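You operate a simulated robot arm through the tools that you are given. There is no shell and no other tool.

You run a simulated robot arm. Do the job below in one go: nothing can be reset, and whatever is moved stays where it is left.

JOB
Scrub the crust off the drip plate and drain the basin.
Fine: basket into the basin, brush back in its cup; the drain stays open. Set down upright: wire basket. What is to be rubbed or washed off counts as gone when no trace of it is left.
Where things are to end (x, y in the base frame): wire basket within 0.025 m of [0.31, -0.03].

The check looks at the end state, three seconds after you hand in, the way a careful person would. Anything else that was tipped, shoved, dropped, spilled or broken makes it a failure.

ROBOT AND FRAMES
A 7-joint arm with a two-finger gripper, fixed in place. Base frame: the origin is at the foot of the arm, x ahead of it, y to its left, z up; the work surface is at about z = 0. Units: m, rad, N and s.
With the tool pointing down near the work surface it reaches from about 0.16 to 0.38 m from the base axis. Its first joint turns from -1.257 to 1.257 rad. Payload 0.6 kg.
The tool frame sits at the grasp point between the pads (the TCP): z along the fingers, y along the line on which they close. The tips reach 0.022 m beyond it. Largest opening 0.092 m; the body of the gripper starts 0.065 m behind the TCP.
Orientation is told as [roll, pitch, yaw] about the base's x, y, z axes, in that order, counted from this pose: with the fingers straight down and closing along the base's y, the tool's x points along the base's -x, its y along +y and its z along -z.

CONTROLS
- The arm moves only by the tool nudge_tool. Its argument "increments" is a list of rows, each an object (a shift or turn left out is 0, a gripper value left out holds the last) with "translation": the shift along the base's x, y, z in units of 150 mm (1.0 is 150 mm), a list of three; "angular": the turn, a rotation vector about the base's x, y, z in units of 45 degrees (1.0 is 45 degrees), a list of three; "claw": the gripper command, from -1 (shut) to 1 (fully open), values between in proportion. In form: [{"translation": [dx, dy, dz], "angular": [rx, ry, rz], "claw": claw}, ...]. A call has 1 to 20 rows; each row is the pose to reach, as a shift and turn from the pose commanded when the call began. A call with a number of a shift or a turn outside -1 to 1 is refused whole. A row lasts 0.2 s, in which the tool goes at most 0.05 m and 0.15 rad; a call with a longer step from one row to the next is refused whole, and so is a gripper value outside its range. A pose out of reach is approached as far as the arm can. The call stops where the force on the tool passes 50 N (or 10 N more than at its start, if that is more) or the arm is blocked; 0.2 s more then pass. Each finger halts on what it meets, pressing with about 25 N; the grip force reading is that of the motor and also rises with nothing between the fingers. The clock runs only during rows and for 0.2 s after the last one: add rows that repeat a pose to give the fingers time. It gives the time, the measured TCP pose, the force on the tool (base axes), the opening and the grip force at its end, in the units of the frame above (readings bear some noise), with the torque about the TCP (base axes, N m) and any sound that the robot's microphone picked up.
- Cameras (640 x 400 px; columns grow to the right, rows downward): "scene" is fixed at [0.0787, -0.3062, 0.3991]; the picture's right is [0.40, -0.92, 0.00], its down [-0.58, -0.25, -0.78] and it looks along [0.71, 0.31, -0.63] (base axes); focal length 214 px, centre (320, 200). "wrist" rides on the gripper at [0.071, 0.019, -0.102] in the tool frame; the picture's right is [-0.26, 0.97, 0.00], its down [-0.75, -0.20, -0.63] and it looks along [-0.60, -0.16, 0.78] (tool axes); focal length 280 px, centre (320, 200). There is no depth. A picture from a camera that has moved, and an enlarged one, comes with that camera's place and axes in the base frame and with its lens.
- capture(camera): a new picture of that camera. It takes no simulated time.
- close_up(camera, box): a new picture of the part [left, top, right, bottom] of that camera's present view, enlarged. It takes no simulated time.
- sign_off(): hands the job in; it is judged then, once.

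Nothing tells you positions but the pictures and the camera data. Unless the task says otherwise, let go and move clear before handing in.

The tools are called after "Call:" as a command line: name --argument value ..., lists and objects as JSON in quotes. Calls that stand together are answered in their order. nudge_tool: Moves the arm, as the interface text tells. Its arguments: {"type":"object","properties":{"increments":{"type":"array"}},"required":["increments"]} The other tools are called the same way: capture (camera) takes a picture; close_up (camera, box) takes an enlarged picture of a part of a camera's view; sign_off () hands the job in.

At the start:

```text
t: 0.0
position: [0.1988, -0.176, 0.272]
ee_rot: [0.0, 0.0, -0.001]
force: [0.2, 0.4, 0.2]
torque: [-0.03, 0.02, -0.02]
width: 0.0918
grasp_force: 0.1
```

scene: 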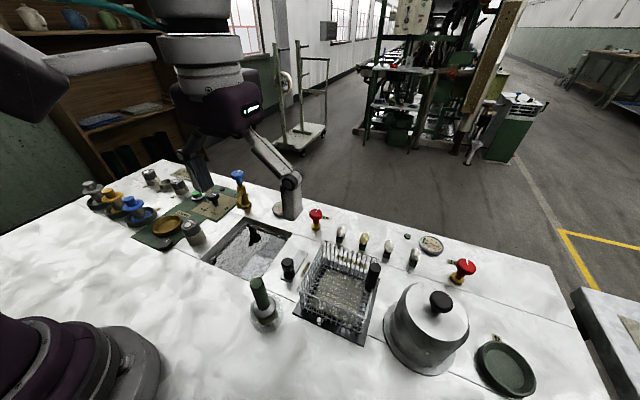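
wrist: 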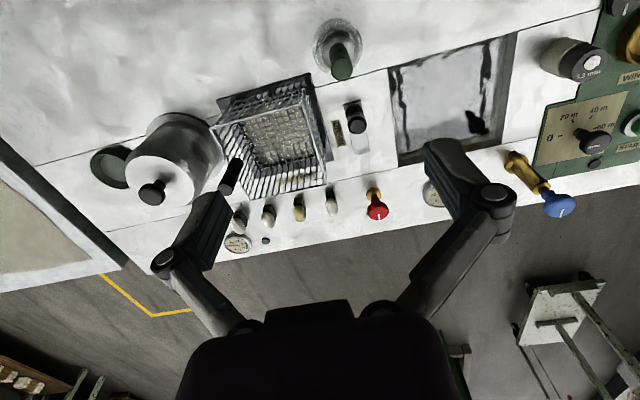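

I see a worktop with a sunken basin (water in it), a wire basket standing over what may be the drip plate, a green-handled brush in a cup, a row of levers/valves and a panel on the left. I'll look closer before moving anything.

Call:
close_up --camera "scene" --box '[180, 180, 400, 350]'

Call:
close_up --camera "scene" --box '[70, 150, 260, 280]'

Call:
close_up --camera "scene" --box '[290, 200, 560, 400]'

Call:
close_up --camera "wrist" --box '[200, 20, 540, 240]'

Call:
close_up --camera "wrist" --box '[380, 20, 640, 220]'

```text
2.35 times, centred on (290, 265) of scene
camera zoom: at [0.0787, -0.3062, 0.3991], right [0.4, -0.92, 0.0], down [-0.58, -0.25, -0.78], along [0.71, 0.31, -0.63], focal length 505 px, centre (391, 47)
```

zoom: 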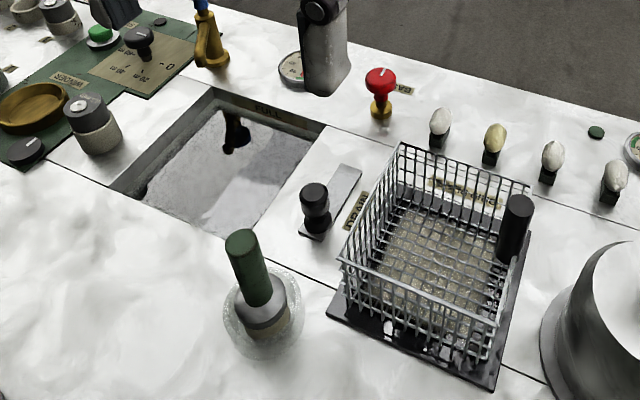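

```text
3.08 times, centred on (165, 215) of scene
camera zoom: at [0.0787, -0.3062, 0.3991], right [0.4, -0.92, 0.0], down [-0.58, -0.25, -0.78], along [0.71, 0.31, -0.63], focal length 660 px, centre (797, 154)
```

zoom: 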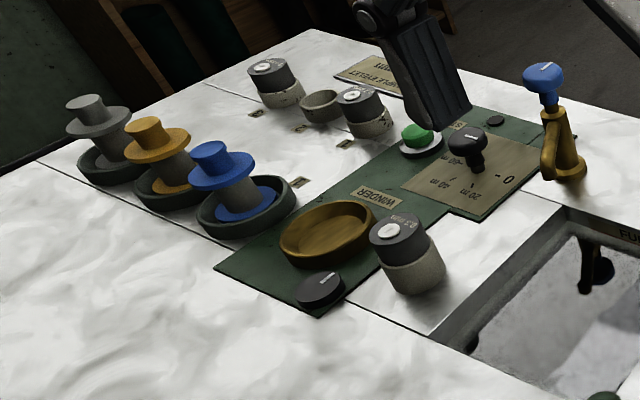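

```text
2.00 times, centred on (425, 300) of scene
camera zoom: at [0.0787, -0.3062, 0.3991], right [0.4, -0.92, 0.0], down [-0.58, -0.25, -0.78], along [0.71, 0.31, -0.63], focal length 429 px, centre (110, 0)
```

zoom: 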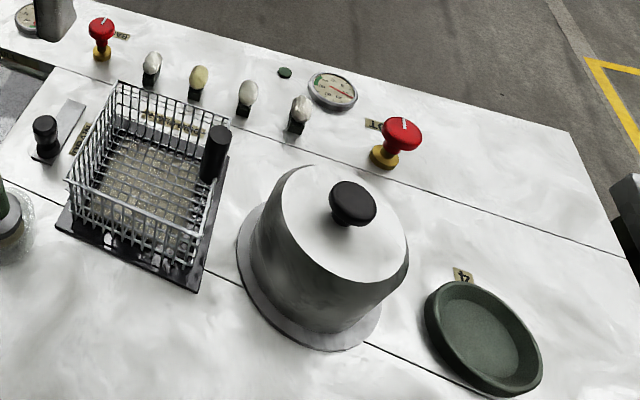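

```text
1.82 times, centred on (370, 130) of wrist
camera zoom: at [0.1268, -0.1579, 0.3719], right [0.26, 0.97, 0.0], down [0.75, -0.2, 0.63], along [0.6, -0.16, -0.78], focal length 510 px, centre (229, 327)
```

zoom: 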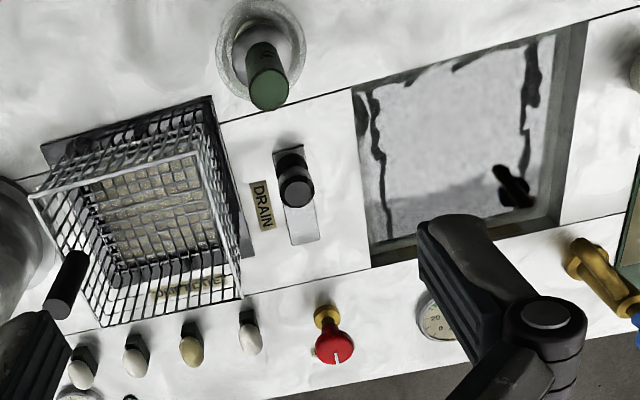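

```text
2.00 times, centred on (510, 120) of wrist
camera zoom: at [0.1268, -0.1579, 0.3719], right [0.26, 0.97, 0.0], down [0.75, -0.2, 0.63], along [0.6, -0.16, -0.78], focal length 561 px, centre (-60, 360)
```

zoom: 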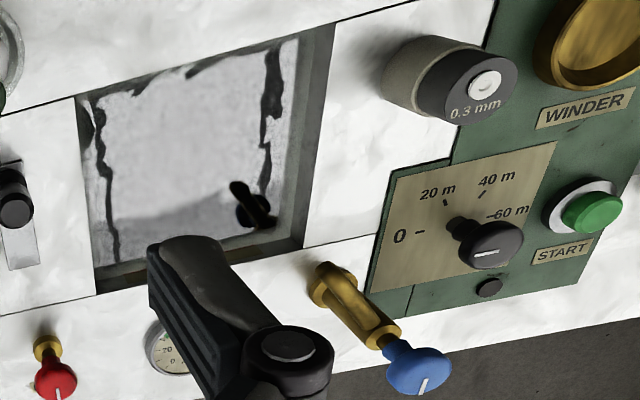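

The basin looks full, and the dark spot in it is the mirror image of the blue valve. The basket sits on the drip plate and covers the crust, and the drain slider's knob is at its near end. I'll zoom in further on the key items.

Call:
close_up --camera "scene" --box '[290, 230, 400, 350]'

Call:
close_up --camera "scene" --box '[200, 210, 320, 285]'

Call:
close_up --camera "wrist" --box '[200, 60, 360, 220]'

Call:
close_up --camera "wrist" --box '[290, 10, 410, 170]'

Call:
close_up --camera "scene" --box '[235, 265, 295, 340]'

```text
3.33 times, centred on (345, 290) of scene
camera zoom: at [0.0787, -0.3062, 0.3991], right [0.4, -0.92, 0.0], down [-0.58, -0.25, -0.78], along [0.71, 0.31, -0.63], focal length 715 px, centre (237, -100)
```

zoom: 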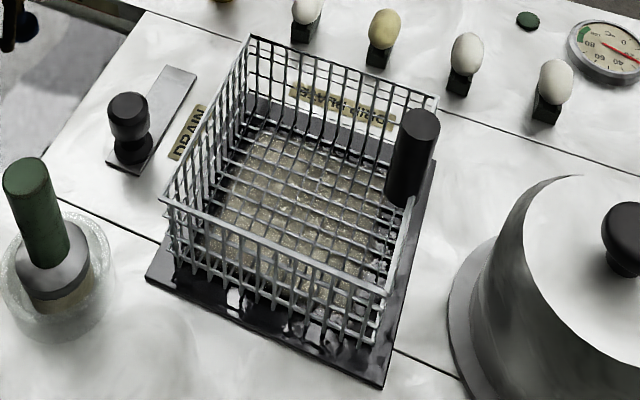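

```text
5.33 times, centred on (260, 248) of scene
camera zoom: at [0.0787, -0.3062, 0.3991], right [0.4, -0.92, 0.0], down [-0.58, -0.25, -0.78], along [0.71, 0.31, -0.63], focal length 1144 px, centre (640, -53)
```

zoom: 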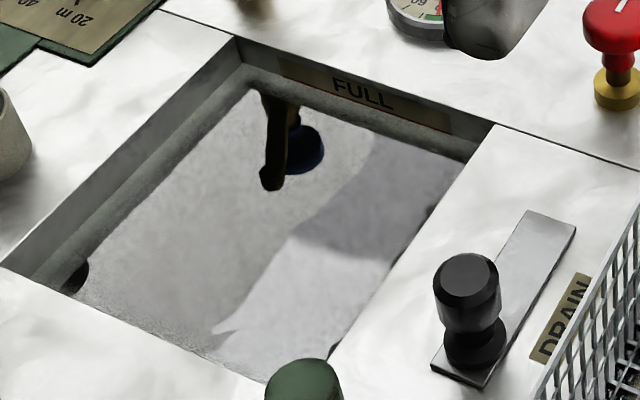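

```text
2.50 times, centred on (280, 140) of wrist
camera zoom: at [0.1268, -0.1579, 0.3719], right [0.26, 0.97, 0.0], down [0.75, -0.2, 0.63], along [0.6, -0.16, -0.78], focal length 701 px, centre (420, 350)
```

zoom: 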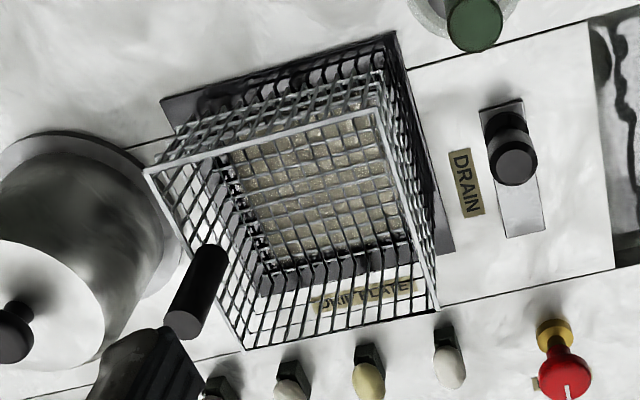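

```text
2.50 times, centred on (350, 90) of wrist
camera zoom: at [0.1268, -0.1579, 0.3719], right [0.26, 0.97, 0.0], down [0.75, -0.2, 0.63], along [0.6, -0.16, -0.78], focal length 701 px, centre (245, 475)
```

zoom: 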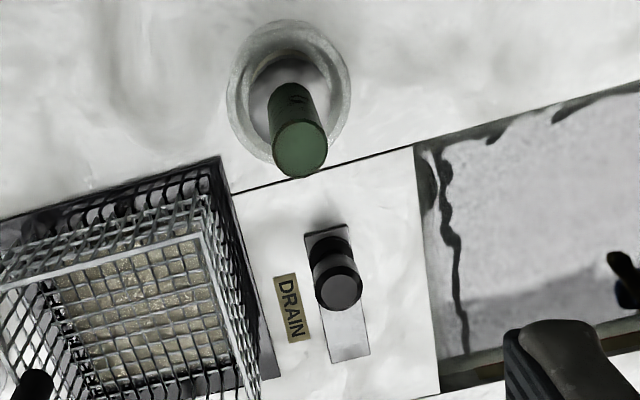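

```text
5.33 times, centred on (265, 302) of scene
camera zoom: at [0.0787, -0.3062, 0.3991], right [0.4, -0.92, 0.0], down [-0.58, -0.25, -0.78], along [0.71, 0.31, -0.63], focal length 1144 px, centre (613, -347)
```

zoom: 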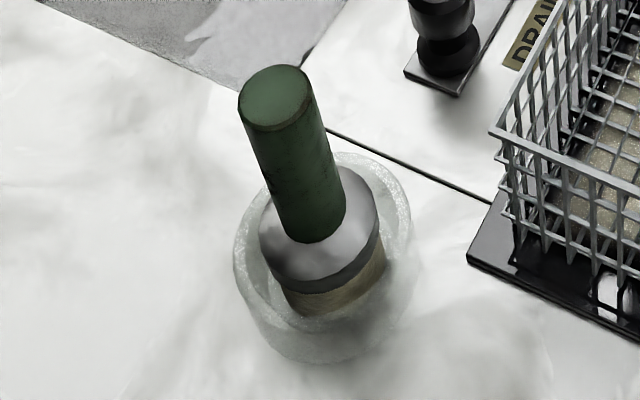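

The basket's black handle is at about (0.279, -0.308), running from z 0.06 to 0.12. That is near the edge of the reach, and the lidded pot stands close behind it. I'll move above the handle, still high, to test the reach and get a better view.

Call:
nudge_tool --increments '[{"translation": [0.13, -0.22, 0.0], "claw": 1}, {"translation": [0.26, -0.44, -0.05], "claw": 1}, {"translation": [0.39, -0.66, -0.1], "claw": 1}, {"translation": [0.535, -0.88, -0.2], "claw": 1}, {"translation": [0.535, -0.88, -0.3], "claw": 1}, {"translation": [0.535, -0.88, -0.3], "claw": 1}, {"translation": [0.535, -0.88, -0.3], "claw": 1}]'

Call:
capture --camera "wrist"

Call:
capture --camera "scene"

```text
t: 1.6
position: [0.241, -0.2598, 0.2141]
ee_rot: [0.001, 0.002, 0.0]
force: [0.1, 0.3, 0.0]
torque: [-0.03, 0.0, 0.01]
width: 0.0922
grasp_force: 0.0
out of reach, approached as far as the arm can: row 2, 3, 4, 5, 6, 7
```

```text
taken
camera wrist: at [0.1695, -0.2414, 0.3148], right [0.26, 0.97, 0.0], down [0.75, -0.2, 0.63], along [0.6, -0.16, -0.78], focal length 280 px, centre (320, 200)
```

wrist: 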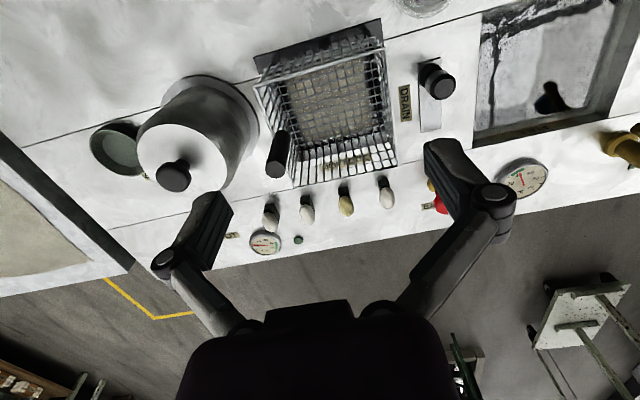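

```text
taken
```

scene: 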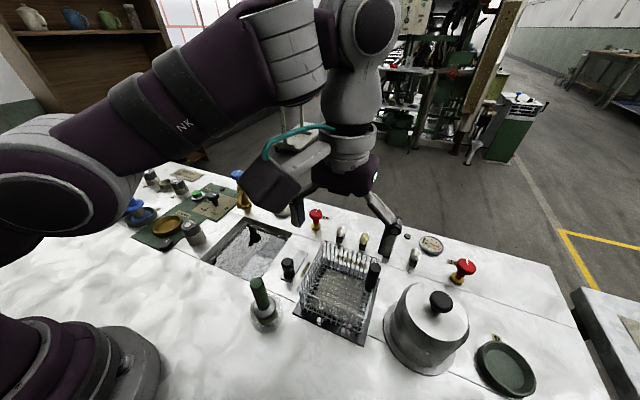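

Pointing straight down, the arm stops at a radius of about 0.354 m here, so I'll need to tilt the fingers outward (about the closing axis) to reach the handle. I'll test a tilt of about 27 degrees at this height.

Call:
nudge_tool --increments '[{"angular": [0, -0.15, 0], "claw": 1}, {"angular": [0, -0.3, 0], "claw": 1}, {"angular": [0, -0.45, 0], "claw": 1}, {"angular": [0, -0.6, 0], "claw": 1}, {"angular": [0, -0.6, 0], "claw": 1}, {"angular": [0, -0.6, 0], "claw": 1}]'

Call:
capture --camera "wrist"

Call:
capture --camera "scene"

```text
t: 3.0
position: [0.2394, -0.2585, 0.2154]
ee_rot: [-0.001, -0.471, 0.0]
force: [0.6, -0.1, 0.0]
torque: [0.02, -0.02, 0.01]
width: 0.092
grasp_force: 0.1
```

```text
taken
camera wrist: at [0.1295, -0.2405, 0.2722], right [0.23, 0.96, 0.12], down [0.39, -0.2, 0.9], along [0.89, -0.16, -0.42], focal length 280 px, centre (320, 200)
```

wrist: 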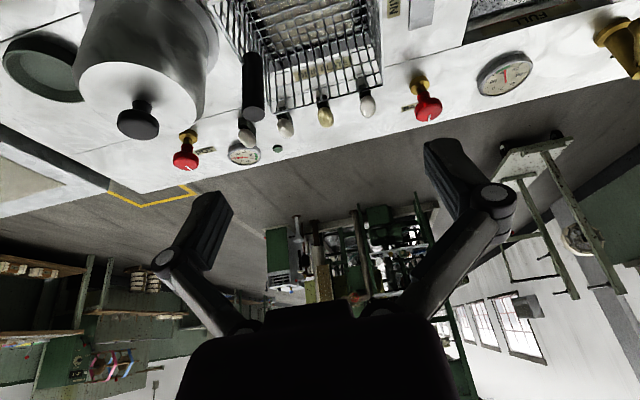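

```text
taken
```

scene: 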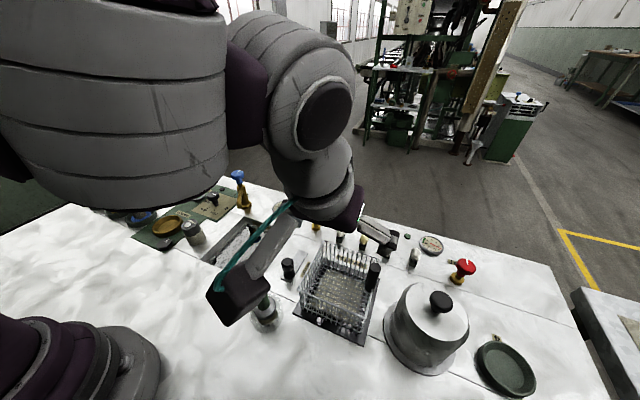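

The tilt works and the commanded pose was clipped to what the arm could reach. I'll now move over the handle at z≈0.19 with a narrower opening, to clear the pot.

Call:
nudge_tool --increments '[{"translation": [0.09, -0.11, 0], "claw": -0.05}, {"translation": [0.18, -0.22, 0], "claw": -0.05}, {"translation": [0.267, -0.33, 0], "claw": -0.05}, {"translation": [0.267, -0.33, -0.1], "claw": -0.05}, {"translation": [0.267, -0.33, -0.167], "claw": -0.05}, {"translation": [0.267, -0.33, -0.167], "claw": -0.05}]'

Call:
capture --camera "wrist"

Call:
capture --camera "scene"

```text
t: 4.4
position: [0.2774, -0.3058, 0.1905]
ee_rot: [0.002, -0.469, 0.0]
force: [0.5, -0.8, 0.2]
torque: [0.01, 0.03, 0.01]
width: 0.0437
grasp_force: 0.0
```

```text
taken
camera wrist: at [0.1682, -0.289, 0.2477], right [0.23, 0.96, 0.12], down [0.39, -0.2, 0.9], along [0.89, -0.16, -0.42], focal length 280 px, centre (320, 200)
```

wrist: 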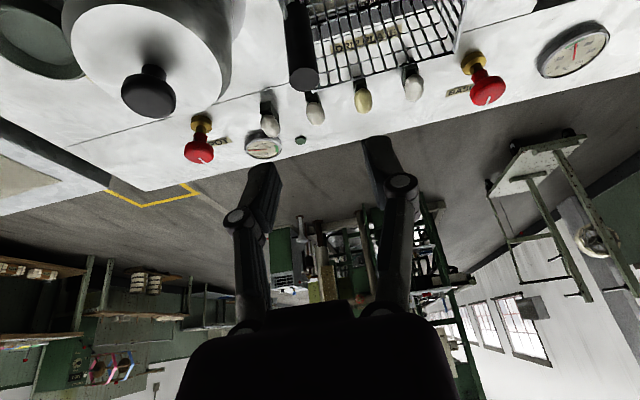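

```text
taken
```

scene: 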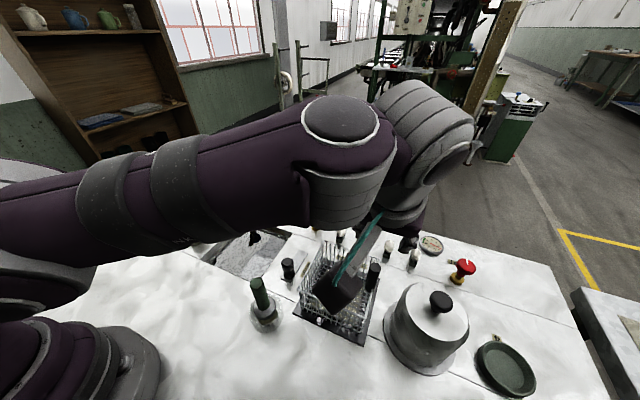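

The handle shows at (0.278, -0.309) again in this view, so the estimate holds. I'll narrow the opening slightly, shift 3 mm and lower onto the handle.

Call:
nudge_tool --increments '[{"translation": [0.0, -0.02, 0], "claw": -0.2}, {"translation": [0.004, -0.02, -0.1], "claw": -0.2}, {"translation": [0.004, -0.02, -0.2], "claw": -0.2}, {"translation": [0.004, -0.02, -0.3], "claw": -0.2}, {"translation": [0.004, -0.02, -0.4], "claw": -0.2}, {"translation": [0.004, -0.02, -0.4], "claw": -0.2}]'

Call:
capture --camera "wrist"

Call:
close_up --camera "scene" --box '[280, 200, 480, 340]'

```text
t: 5.8
position: [0.2805, -0.3099, 0.13]
ee_rot: [0.001, -0.472, -0.001]
force: [0.5, 0.3, 0.0]
torque: [-0.03, 0.02, 0.03]
width: 0.0372
grasp_force: 0.2
```

```text
taken
camera wrist: at [0.1697, -0.2915, 0.1881], right [0.23, 0.96, 0.12], down [0.39, -0.2, 0.9], along [0.89, -0.16, -0.42], focal length 280 px, centre (320, 200)
```

wrist: 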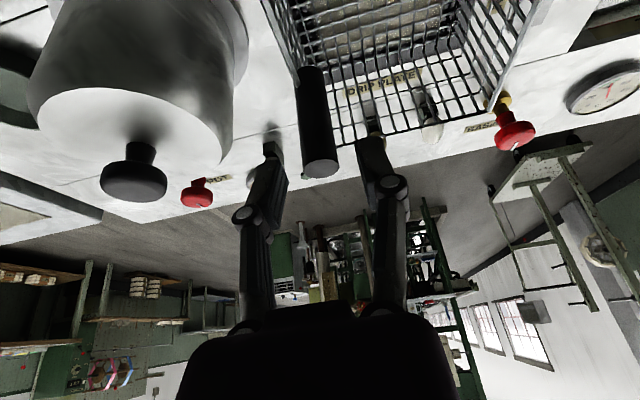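

```text
2.86 times, centred on (380, 270) of scene
camera zoom: at [0.0787, -0.3062, 0.3991], right [0.4, -0.92, 0.0], down [-0.58, -0.25, -0.78], along [0.71, 0.31, -0.63], focal length 613 px, centre (149, 0)
```

zoom: 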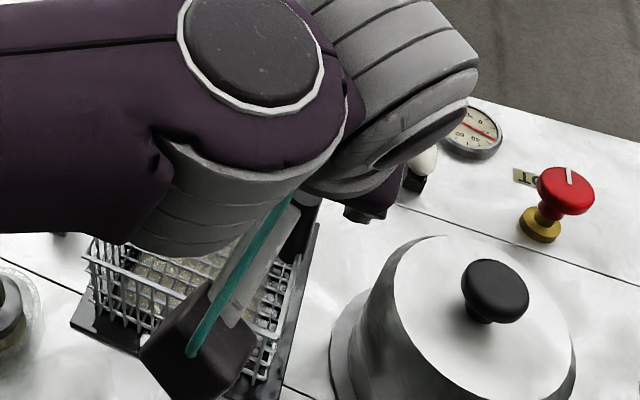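

The handle sits between the fingers. I'll lower to z≈0.094 and close.

Call:
nudge_tool --increments '[{"translation": [-0.01, 0.005, -0.08], "claw": -0.2}, {"translation": [-0.01, 0.005, -0.16], "claw": -0.2}, {"translation": [-0.01, 0.005, -0.24], "claw": -0.2}, {"translation": [-0.01, 0.005, -0.24], "claw": -0.2}, {"translation": [-0.01, 0.005, -0.24], "claw": -1}, {"translation": [-0.01, 0.005, -0.24], "claw": -1}, {"translation": [-0.01, 0.005, -0.24], "claw": -1}, {"translation": [-0.01, 0.005, -0.24], "claw": -1}]'

Call:
capture --camera "wrist"

Call:
close_up --camera "scene" --box '[280, 200, 480, 340]'

```text
t: 7.6
position: [0.2779, -0.3086, 0.0939]
ee_rot: [0.0, -0.473, -0.001]
force: [0.9, 0.2, 0.2]
torque: [-0.02, -0.01, 0.03]
width: 0.0159
grasp_force: 25.1
```

```text
taken
camera wrist: at [0.168, -0.291, 0.1517], right [0.23, 0.97, 0.12], down [0.39, -0.2, 0.9], along [0.89, -0.16, -0.42], focal length 280 px, centre (320, 200)
```

wrist: 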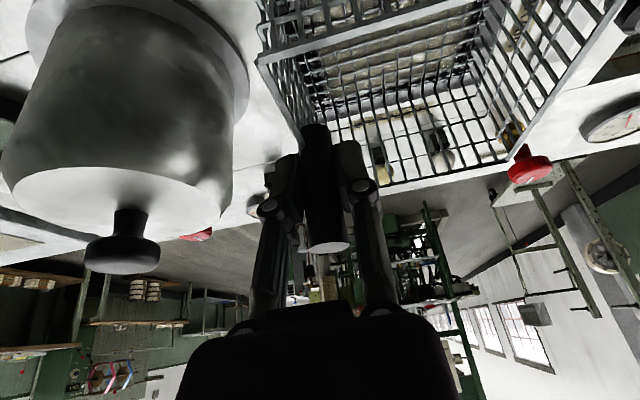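

```text
2.86 times, centred on (380, 270) of scene
camera zoom: at [0.0787, -0.3062, 0.3991], right [0.4, -0.92, 0.0], down [-0.58, -0.25, -0.78], along [0.71, 0.31, -0.63], focal length 613 px, centre (149, 0)
```

zoom: 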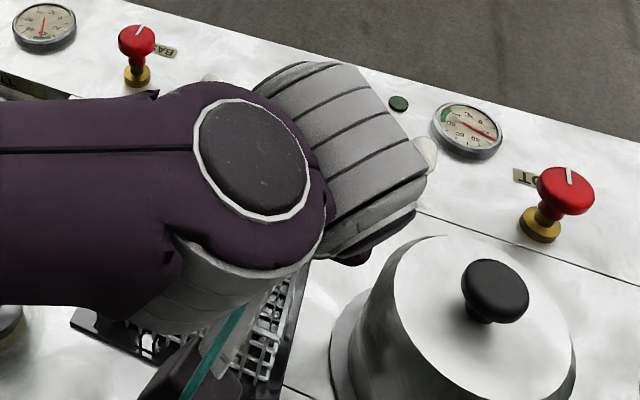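

I have the handle, with the fingers stopped at a width of 0.016. I'll lift a few cm slowly and check that the basket stays level.

Call:
nudge_tool --increments '[{"translation": [0, 0, 0.05], "claw": -1}, {"translation": [0, 0, 0.1], "claw": -1}, {"translation": [0, 0, 0.15], "claw": -1}, {"translation": [0, 0, 0.2], "claw": -1}, {"translation": [0, 0, 0.2], "claw": -1}]'

Call:
capture --camera "wrist"

Call:
capture --camera "scene"

```text
t: 8.8
position: [0.2771, -0.3106, 0.1249]
ee_rot: [0.001, -0.472, -0.002]
force: [1.0, -0.1, -1.5]
torque: [-0.06, 0.01, 0.01]
width: 0.016
grasp_force: 25.0
```

```text
taken
camera wrist: at [0.168, -0.2921, 0.1818], right [0.23, 0.96, 0.12], down [0.39, -0.2, 0.9], along [0.89, -0.16, -0.42], focal length 280 px, centre (320, 200)
```

wrist: 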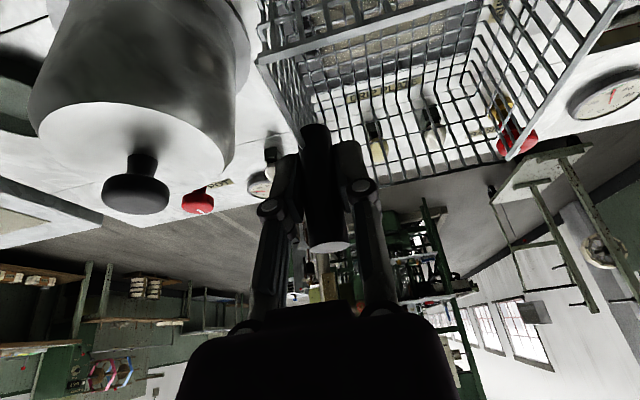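

```text
taken
```

scene: 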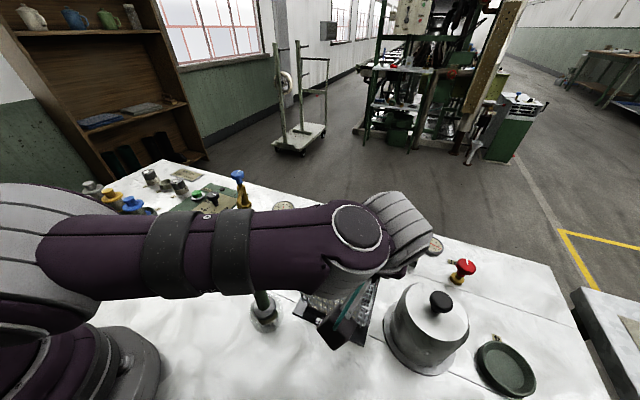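

The basket lifts level and weighs about 1.5 N. I'll raise it clear of everything and carry it towards the basin, keeping the tool's tilt unchanged.

Call:
nudge_tool --increments '[{"translation": [0, 0, 0.15], "claw": -1}, {"translation": [0, 0, 0.3], "claw": -1}, {"translation": [0, 0.02, 0.45], "claw": -1}, {"translation": [0.02, 0.12, 0.52], "claw": -1}, {"translation": [0.04, 0.27, 0.52], "claw": -1}, {"translation": [0.06, 0.42, 0.52], "claw": -1}, {"translation": [0.08, 0.57, 0.52], "claw": -1}, {"translation": [0.1, 0.72, 0.52], "claw": -1}, {"translation": [0.12, 0.8, 0.52], "claw": -1}, {"translation": [0.12, 0.8, 0.52], "claw": -1}]'

Call:
capture --camera "wrist"

Call:
capture --camera "scene"

```text
t: 11.0
position: [0.2969, -0.1894, 0.2026]
ee_rot: [0.001, -0.471, 0.0]
force: [0.7, 0.3, -0.6]
torque: [-0.08, -0.01, 0.05]
width: 0.0162
grasp_force: 25.2
```

```text
taken
camera wrist: at [0.1862, -0.1715, 0.2602], right [0.23, 0.97, 0.12], down [0.39, -0.2, 0.9], along [0.89, -0.16, -0.42], focal length 280 px, centre (320, 200)
```

wrist: 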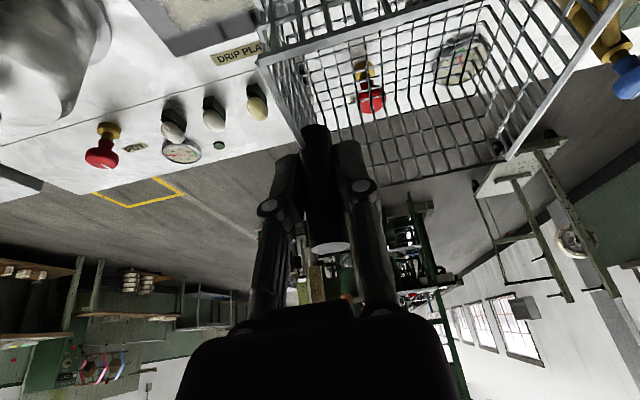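

```text
taken
```

scene: 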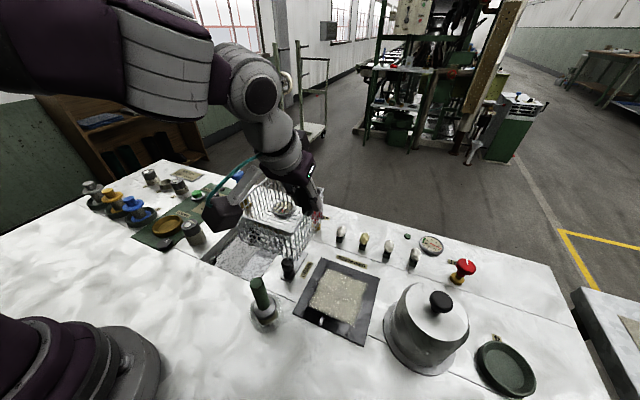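

The plate is now bare and shows a square sandy crust. I'll carry on to above the basin.

Call:
nudge_tool --increments '[{"translation": [0.02, 0.15, 0], "claw": -1}, {"translation": [0.04, 0.35, 0], "claw": -1}, {"translation": [0.06, 0.55, 0], "claw": -1}, {"translation": [0.073, 0.7, 0], "claw": -1}, {"translation": [0.073, 0.776, 0], "claw": -1}, {"translation": [0.073, 0.776, 0], "claw": -1}, {"translation": [0.073, 0.776, -0.1], "claw": -1}, {"translation": [0.073, 0.776, -0.3], "claw": -1}, {"translation": [0.073, 0.776, -0.45], "claw": -1}, {"translation": [0.073, 0.776, -0.45], "claw": -1}]'

Call:
capture --camera "wrist"

Call:
capture --camera "scene"

Call:
close_up --camera "scene" --box '[180, 170, 330, 290]'

```text
t: 13.2
position: [0.3066, -0.0725, 0.1334]
ee_rot: [0.0, -0.472, 0.0]
force: [-0.2, 0.5, -2.1]
torque: [-0.07, 0.0, 0.02]
width: 0.0162
grasp_force: 25.1
```

```text
taken
camera wrist: at [0.1965, -0.0547, 0.1911], right [0.23, 0.97, 0.12], down [0.39, -0.2, 0.9], along [0.89, -0.16, -0.42], focal length 280 px, centre (320, 200)
```

wrist: 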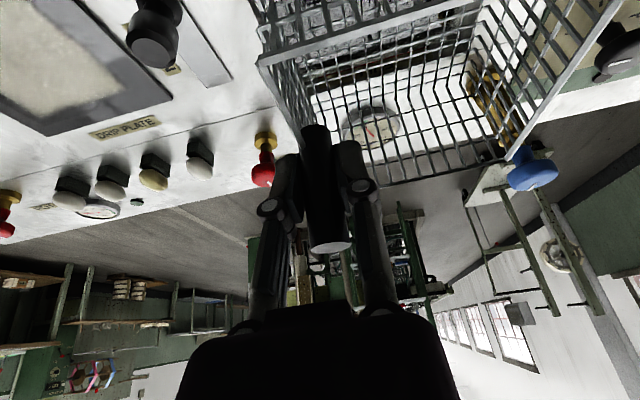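

```text
taken
```

scene: 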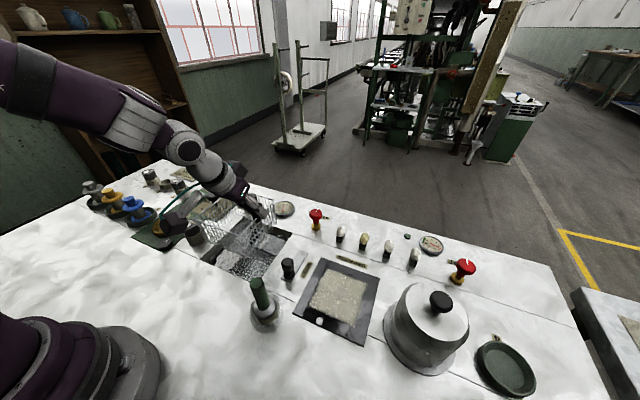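

```text
3.33 times, centred on (255, 230) of scene
camera zoom: at [0.0787, -0.3062, 0.3991], right [0.4, -0.92, 0.0], down [-0.58, -0.25, -0.78], along [0.71, 0.31, -0.63], focal length 715 px, centre (537, 100)
```

zoom: 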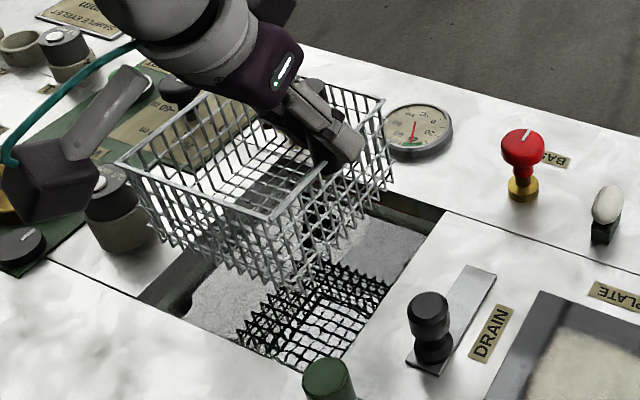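

The basket hangs over the basin with its base at about z 0.05. I'll lower it to the rim level and check the clearance on all sides.

Call:
nudge_tool --increments '[{"translation": [0.005, 0, -0.08], "claw": -1}, {"translation": [0.005, 0, -0.16], "claw": -1}, {"translation": [0.005, 0, -0.24], "claw": -1}, {"translation": [0.005, 0, -0.3], "claw": -1}, {"translation": [0.005, 0, -0.3], "claw": -1}]'

Call:
close_up --camera "scene" --box '[180, 170, 330, 290]'

Call:
capture --camera "wrist"

```text
t: 14.4
position: [0.3086, -0.0721, 0.089]
ee_rot: [0.0, -0.471, 0.002]
force: [0.8, -0.2, -1.2]
torque: [-0.1, 0.02, 0.03]
width: 0.016
grasp_force: 24.9
```

```text
3.33 times, centred on (255, 230) of scene
camera zoom: at [0.0787, -0.3062, 0.3991], right [0.4, -0.92, 0.0], down [-0.58, -0.25, -0.78], along [0.71, 0.31, -0.63], focal length 715 px, centre (537, 100)
```

zoom: 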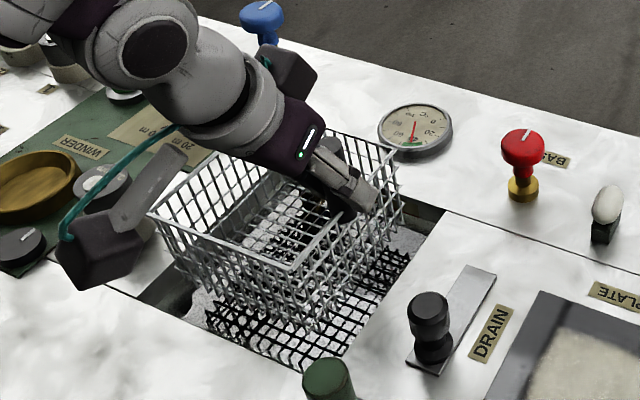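

```text
taken
camera wrist: at [0.199, -0.0549, 0.1461], right [0.23, 0.97, 0.12], down [0.39, -0.2, 0.9], along [0.89, -0.16, -0.42], focal length 280 px, centre (320, 200)
```

wrist: 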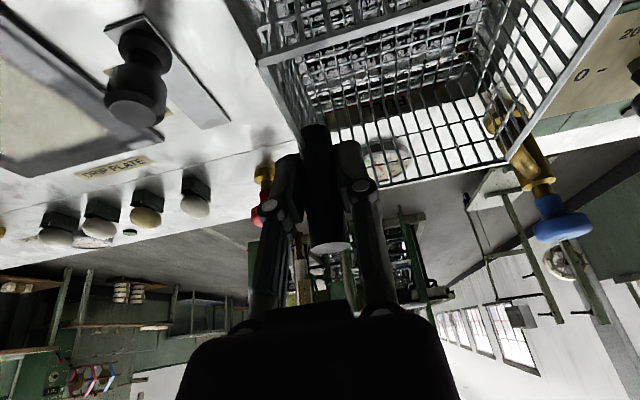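

Clearance looks good on all sides. I'll keep lowering slowly and watch the force for contact with the floor.

Call:
nudge_tool --increments '[{"translation": [0, -0.005, -0.04], "claw": -1}, {"translation": [0, -0.005, -0.08], "claw": -1}, {"translation": [0, -0.005, -0.12], "claw": -1}, {"translation": [0, -0.005, -0.16], "claw": -1}, {"translation": [0, -0.005, -0.2], "claw": -1}, {"translation": [0, -0.005, -0.2], "claw": -1}]'

Call:
close_up --camera "scene" --box '[180, 170, 330, 290]'

Call:
capture --camera "wrist"

```text
t: 15.8
position: [0.3088, -0.0737, 0.0589]
ee_rot: [-0.001, -0.472, 0.001]
force: [-0.3, 0.6, -0.7]
torque: [-0.07, 0.01, -0.03]
width: 0.0162
grasp_force: 25.2
```

```text
3.33 times, centred on (255, 230) of scene
camera zoom: at [0.0787, -0.3062, 0.3991], right [0.4, -0.92, 0.0], down [-0.58, -0.25, -0.78], along [0.71, 0.31, -0.63], focal length 715 px, centre (537, 100)
```

zoom: 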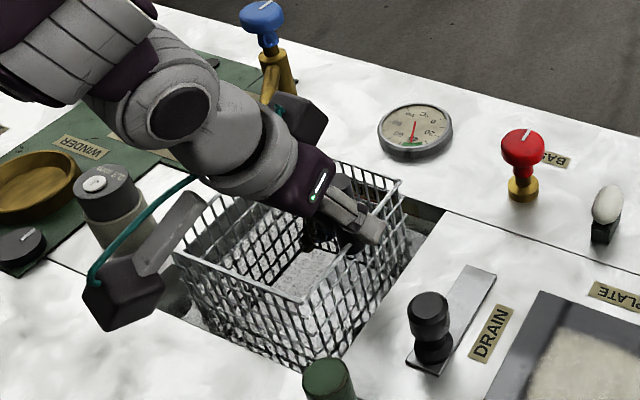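

```text
taken
camera wrist: at [0.1984, -0.0557, 0.1169], right [0.23, 0.97, 0.12], down [0.39, -0.2, 0.9], along [0.89, -0.16, -0.42], focal length 280 px, centre (320, 200)
```

wrist: 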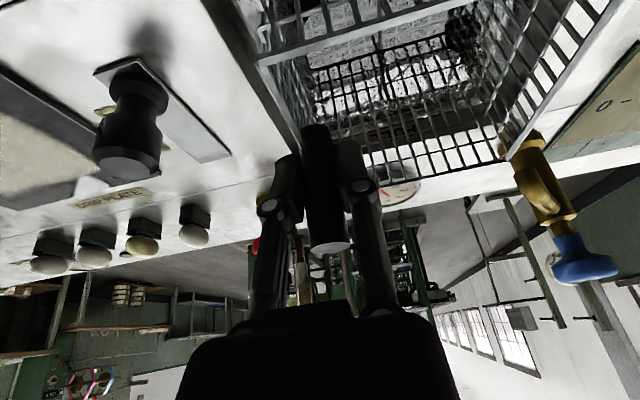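

The base is now about at the water surface. I'll continue in small steps.

Call:
nudge_tool --increments '[{"translation": [0, 0, -0.02], "claw": -1}, {"translation": [0, 0, -0.04], "claw": -1}, {"translation": [0, 0, -0.06], "claw": -1}, {"translation": [0, 0, -0.08], "claw": -1}, {"translation": [0, 0, -0.08], "claw": -1}]'

Call:
close_up --camera "scene" --box '[180, 170, 330, 290]'

```text
t: 17.0
position: [0.3087, -0.0746, 0.0481]
ee_rot: [0.0, -0.471, 0.0]
force: [0.0, 0.1, -1.9]
torque: [-0.08, -0.03, 0.01]
width: 0.0161
grasp_force: 25.0
```

```text
3.33 times, centred on (255, 230) of scene
camera zoom: at [0.0787, -0.3062, 0.3991], right [0.4, -0.92, 0.0], down [-0.58, -0.25, -0.78], along [0.71, 0.31, -0.63], focal length 715 px, centre (537, 100)
```

zoom: 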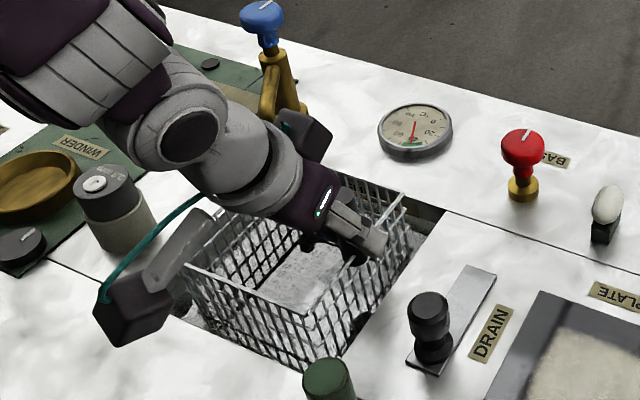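

No contact yet, so I'll continue down.

Call:
nudge_tool --increments '[{"translation": [0, 0.01, -0.02], "claw": -1}, {"translation": [0, 0.01, -0.04], "claw": -1}, {"translation": [0, 0.01, -0.06], "claw": -1}, {"translation": [0, 0.01, -0.06], "claw": -1}]'

Call:
nudge_tool --increments '[{"translation": [0, 0, -0.02], "claw": -1}, {"translation": [0, 0, -0.04], "claw": -1}, {"translation": [0, 0, -0.04], "claw": -1}]'

Call:
close_up --camera "scene" --box '[180, 170, 330, 290]'

Call:
capture --camera "wrist"

```text
t: 18.0
position: [0.3087, -0.0727, 0.0393]
ee_rot: [0.001, -0.472, 0.001]
force: [-0.5, -0.2, -0.8]
torque: [-0.02, -0.01, 0.03]
width: 0.0164
grasp_force: 24.8
```

```text
t: 18.8
position: [0.3083, -0.0734, 0.0319]
ee_rot: [-0.001, -0.471, 0.002]
force: [-0.3, -0.8, -2.0]
torque: [-0.08, 0.0, -0.01]
width: 0.016
grasp_force: 24.4
```

```text
3.33 times, centred on (255, 230) of scene
camera zoom: at [0.0787, -0.3062, 0.3991], right [0.4, -0.92, 0.0], down [-0.58, -0.25, -0.78], along [0.71, 0.31, -0.63], focal length 715 px, centre (537, 100)
```

zoom: 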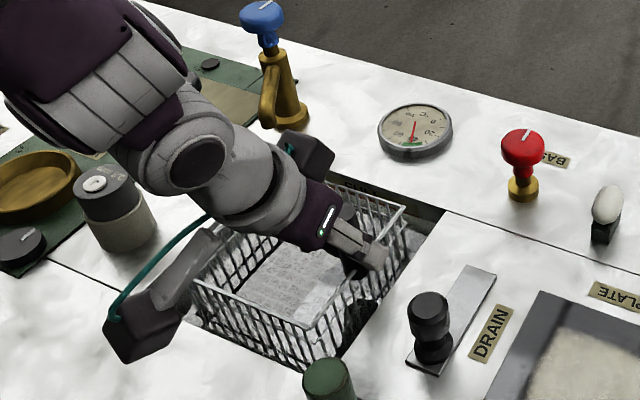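

```text
taken
camera wrist: at [0.1981, -0.0545, 0.09], right [0.23, 0.97, 0.12], down [0.39, -0.2, 0.9], along [0.89, -0.16, -0.42], focal length 280 px, centre (320, 200)
```

wrist: 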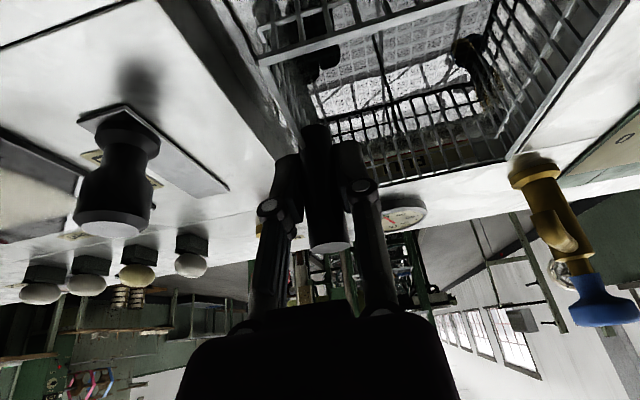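

Still hanging freely at -2 N, so I'll continue down, staying inside the basin opening.

Call:
nudge_tool --increments '[{"translation": [0, 0.003, -0.02], "claw": -1}, {"translation": [0, 0.003, -0.04], "claw": -1}, {"translation": [0, 0.003, -0.04], "claw": -1}]'

Call:
nudge_tool --increments '[{"translation": [0, 0, -0.02], "claw": -1}, {"translation": [0, 0, -0.03], "claw": -1}, {"translation": [0, 0, -0.03], "claw": -1}]'

Call:
close_up --camera "scene" --box '[180, 170, 330, 290]'

Call:
capture --camera "wrist"

```text
t: 19.6
position: [0.3087, -0.0713, 0.0267]
ee_rot: [0.001, -0.471, -0.003]
force: [0.6, -0.4, -0.7]
torque: [-0.06, -0.01, 0.01]
width: 0.0163
grasp_force: 25.4
```

```text
t: 20.4
position: [0.3063, -0.0717, 0.022]
ee_rot: [0.001, -0.471, 0.001]
force: [-0.6, 0.2, -1.0]
torque: [-0.08, 0.01, 0.01]
width: 0.016
grasp_force: 25.0
```

```text
3.33 times, centred on (255, 230) of scene
camera zoom: at [0.0787, -0.3062, 0.3991], right [0.4, -0.92, 0.0], down [-0.58, -0.25, -0.78], along [0.71, 0.31, -0.63], focal length 715 px, centre (537, 100)
```

zoom: 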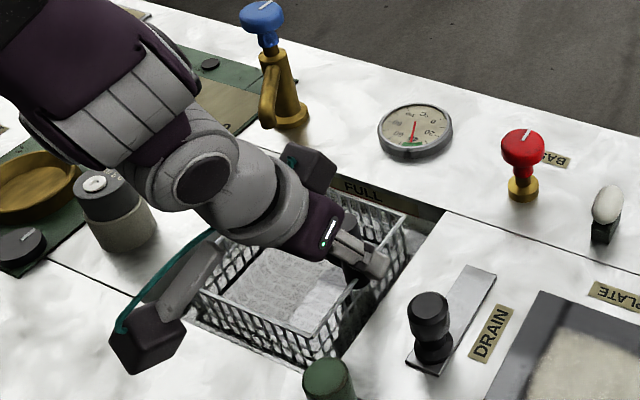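

```text
taken
camera wrist: at [0.1981, -0.0538, 0.0801], right [0.23, 0.97, 0.12], down [0.39, -0.2, 0.9], along [0.89, -0.16, -0.42], focal length 280 px, centre (320, 200)
```

wrist: 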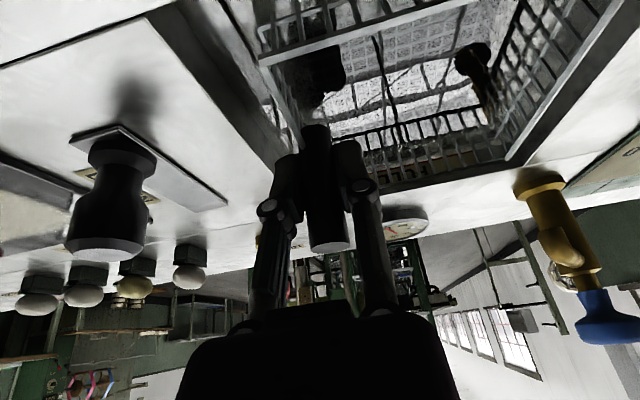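

Still no contact. The fingertips are nearly level with the rim and remain inside the opening, so I'll continue in small steps.

Call:
nudge_tool --increments '[{"translation": [0.01, 0, -0.02], "claw": -1}, {"translation": [0.01, 0, -0.03], "claw": -1}, {"translation": [0.01, 0, -0.03], "claw": -1}]'

Call:
nudge_tool --increments '[{"translation": [0, 0, -0.02], "claw": -1}, {"translation": [0, 0, -0.03], "claw": -1}, {"translation": [0, 0, -0.03], "claw": -1}]'

Call:
close_up --camera "scene" --box '[200, 190, 310, 280]'

Call:
capture --camera "wrist"

```text
t: 21.2
position: [0.3096, -0.0721, 0.0173]
ee_rot: [-0.001, -0.472, 0.001]
force: [-0.4, 0.0, -1.3]
torque: [-0.04, -0.01, 0.01]
width: 0.0162
grasp_force: 25.2
```

```text
t: 22.0
position: [0.3096, -0.0716, 0.0136]
ee_rot: [0.0, -0.474, 0.001]
force: [0.8, -0.5, 18.7]
torque: [-0.02, -0.13, -0.05]
width: 0.016
grasp_force: 24.8
```

```text
4.44 times, centred on (255, 235) of scene
camera zoom: at [0.0786, -0.3061, 0.3992], right [0.4, -0.92, 0.0], down [-0.58, -0.25, -0.78], along [0.71, 0.31, -0.63], focal length 953 px, centre (609, 44)
```

zoom: 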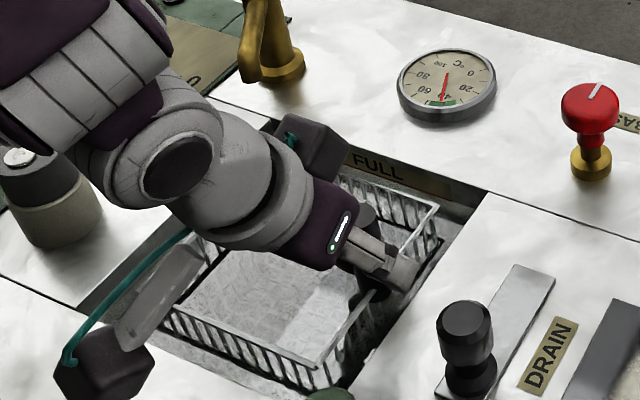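

```text
taken
camera wrist: at [0.2003, -0.0541, 0.0709], right [0.23, 0.97, 0.12], down [0.38, -0.2, 0.9], along [0.89, -0.16, -0.42], focal length 280 px, centre (320, 200)
```

wrist: 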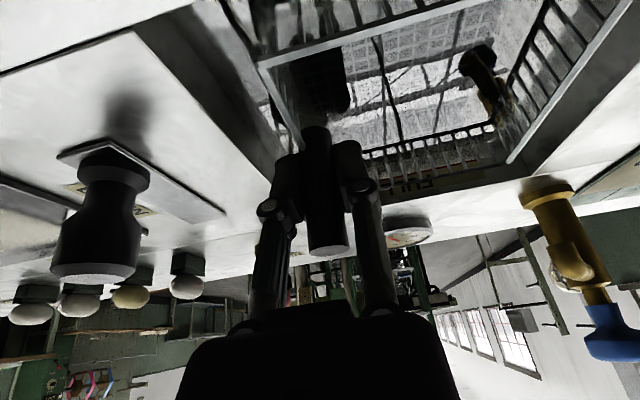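

The basket has touched the basin floor, with 18.7 N at TCP z≈0.0136. I'll ease up slightly so it doesn't press, then open just a little to stay within the opening.

Call:
nudge_tool --increments '[{"translation": [0, 0, 0.006], "claw": -1}, {"translation": [0, 0, 0.006], "claw": -1}, {"translation": [0, 0, 0.006], "claw": -0.7}, {"translation": [0, 0, 0.006], "claw": -0.5}, {"translation": [0, 0, 0.006], "claw": -0.45}, {"translation": [0, 0, 0.006], "claw": -0.45}]'

Call:
capture --camera "wrist"

Call:
close_up --camera "scene" --box '[200, 190, 310, 280]'

```text
t: 23.4
position: [0.3094, -0.0717, 0.0149]
ee_rot: [0.0, -0.471, 0.001]
force: [0.7, -0.2, -0.7]
torque: [-0.04, 0.0, -0.02]
width: 0.0253
grasp_force: 0.1
```

```text
taken
camera wrist: at [0.1997, -0.0544, 0.0715], right [0.23, 0.97, 0.12], down [0.39, -0.2, 0.9], along [0.89, -0.16, -0.42], focal length 280 px, centre (320, 200)
```

wrist: 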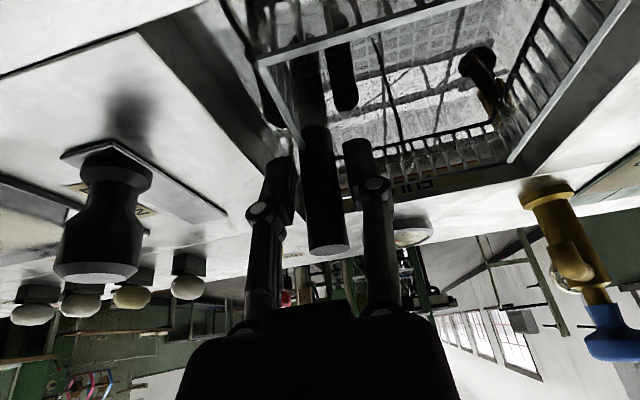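

```text
4.44 times, centred on (255, 235) of scene
camera zoom: at [0.0787, -0.3062, 0.3991], right [0.4, -0.92, 0.0], down [-0.58, -0.25, -0.78], along [0.71, 0.31, -0.63], focal length 953 px, centre (609, 44)
```

zoom: 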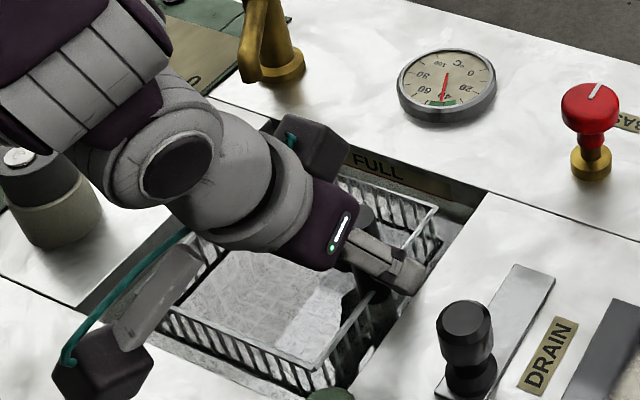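

The basket is released and standing upright. I'll go straight up, clear of the handle.

Call:
nudge_tool --increments '[{"translation": [0, 0, 0.1], "claw": -0.45}, {"translation": [0, 0, 0.2], "claw": -0.45}, {"translation": [0, 0, 0.35], "claw": -0.45}, {"translation": [0, 0, 0.6], "claw": -0.45}, {"translation": [0, 0, 0.9], "claw": -0.2}, {"translation": [0, 0, 1.0], "claw": -0.2}, {"translation": [0, 0, 1.0], "claw": -0.2}]'

Call:
capture --camera "scene"

Call:
close_up --camera "scene" --box '[200, 190, 310, 280]'

Call:
capture --camera "wrist"

```text
t: 25.0
position: [0.308, -0.0715, 0.1653]
ee_rot: [-0.001, -0.471, 0.0]
force: [-0.5, 1.3, 0.4]
torque: [-0.01, -0.04, -0.03]
width: 0.0366
grasp_force: 0.0
```

```text
taken
```

scene: 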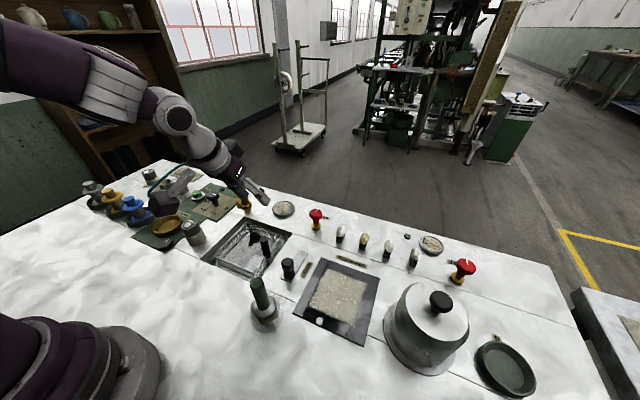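

```text
4.44 times, centred on (255, 235) of scene
camera zoom: at [0.0787, -0.3062, 0.3991], right [0.4, -0.92, 0.0], down [-0.58, -0.25, -0.78], along [0.71, 0.31, -0.63], focal length 953 px, centre (609, 44)
```

zoom: 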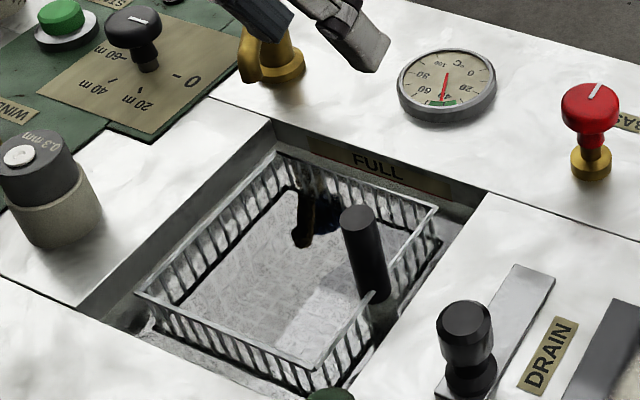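

```text
taken
camera wrist: at [0.1991, -0.0537, 0.223], right [0.23, 0.96, 0.12], down [0.39, -0.2, 0.9], along [0.89, -0.16, -0.42], focal length 280 px, centre (320, 200)
```

wrist: 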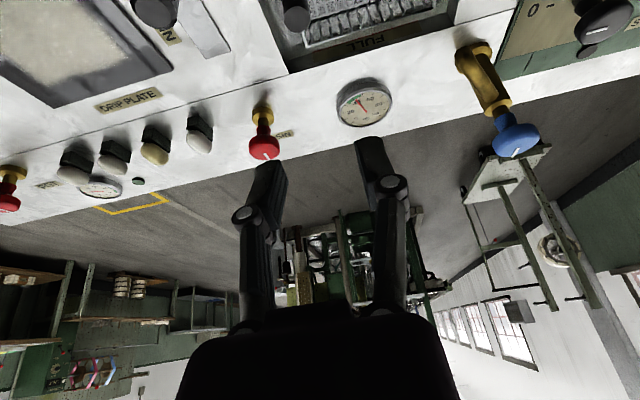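

The basket's rim works out centred at about (0.310, -0.021), which is within tolerance. Next is the brush, so I'll take a clear look at the crust, the plate, the cup and the slider.

Call:
close_up --camera "scene" --box '[285, 250, 395, 350]'

Call:
close_up --camera "scene" --box '[235, 265, 295, 340]'

```text
4.00 times, centred on (340, 300) of scene
camera zoom: at [0.0787, -0.3062, 0.3991], right [0.4, -0.92, 0.0], down [-0.58, -0.25, -0.78], along [0.71, 0.31, -0.63], focal length 858 px, centre (240, -200)
```

zoom: 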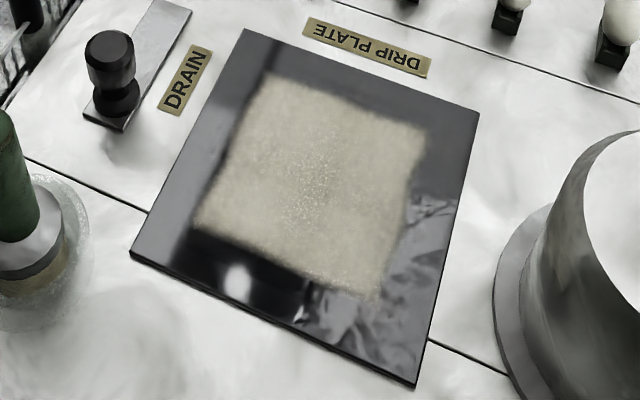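

```text
5.33 times, centred on (265, 302) of scene
camera zoom: at [0.0787, -0.3062, 0.3991], right [0.4, -0.92, 0.0], down [-0.58, -0.25, -0.78], along [0.71, 0.31, -0.63], focal length 1144 px, centre (613, -347)
```

zoom: 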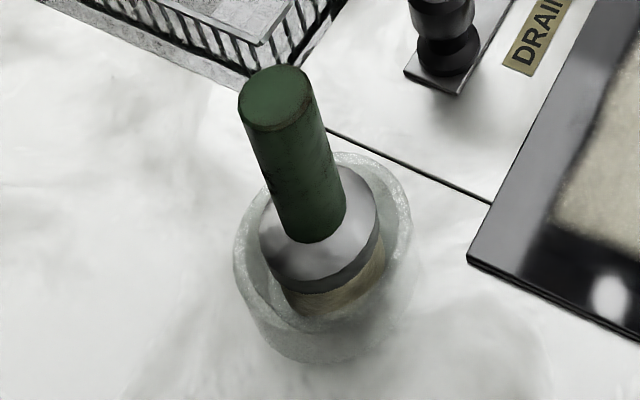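

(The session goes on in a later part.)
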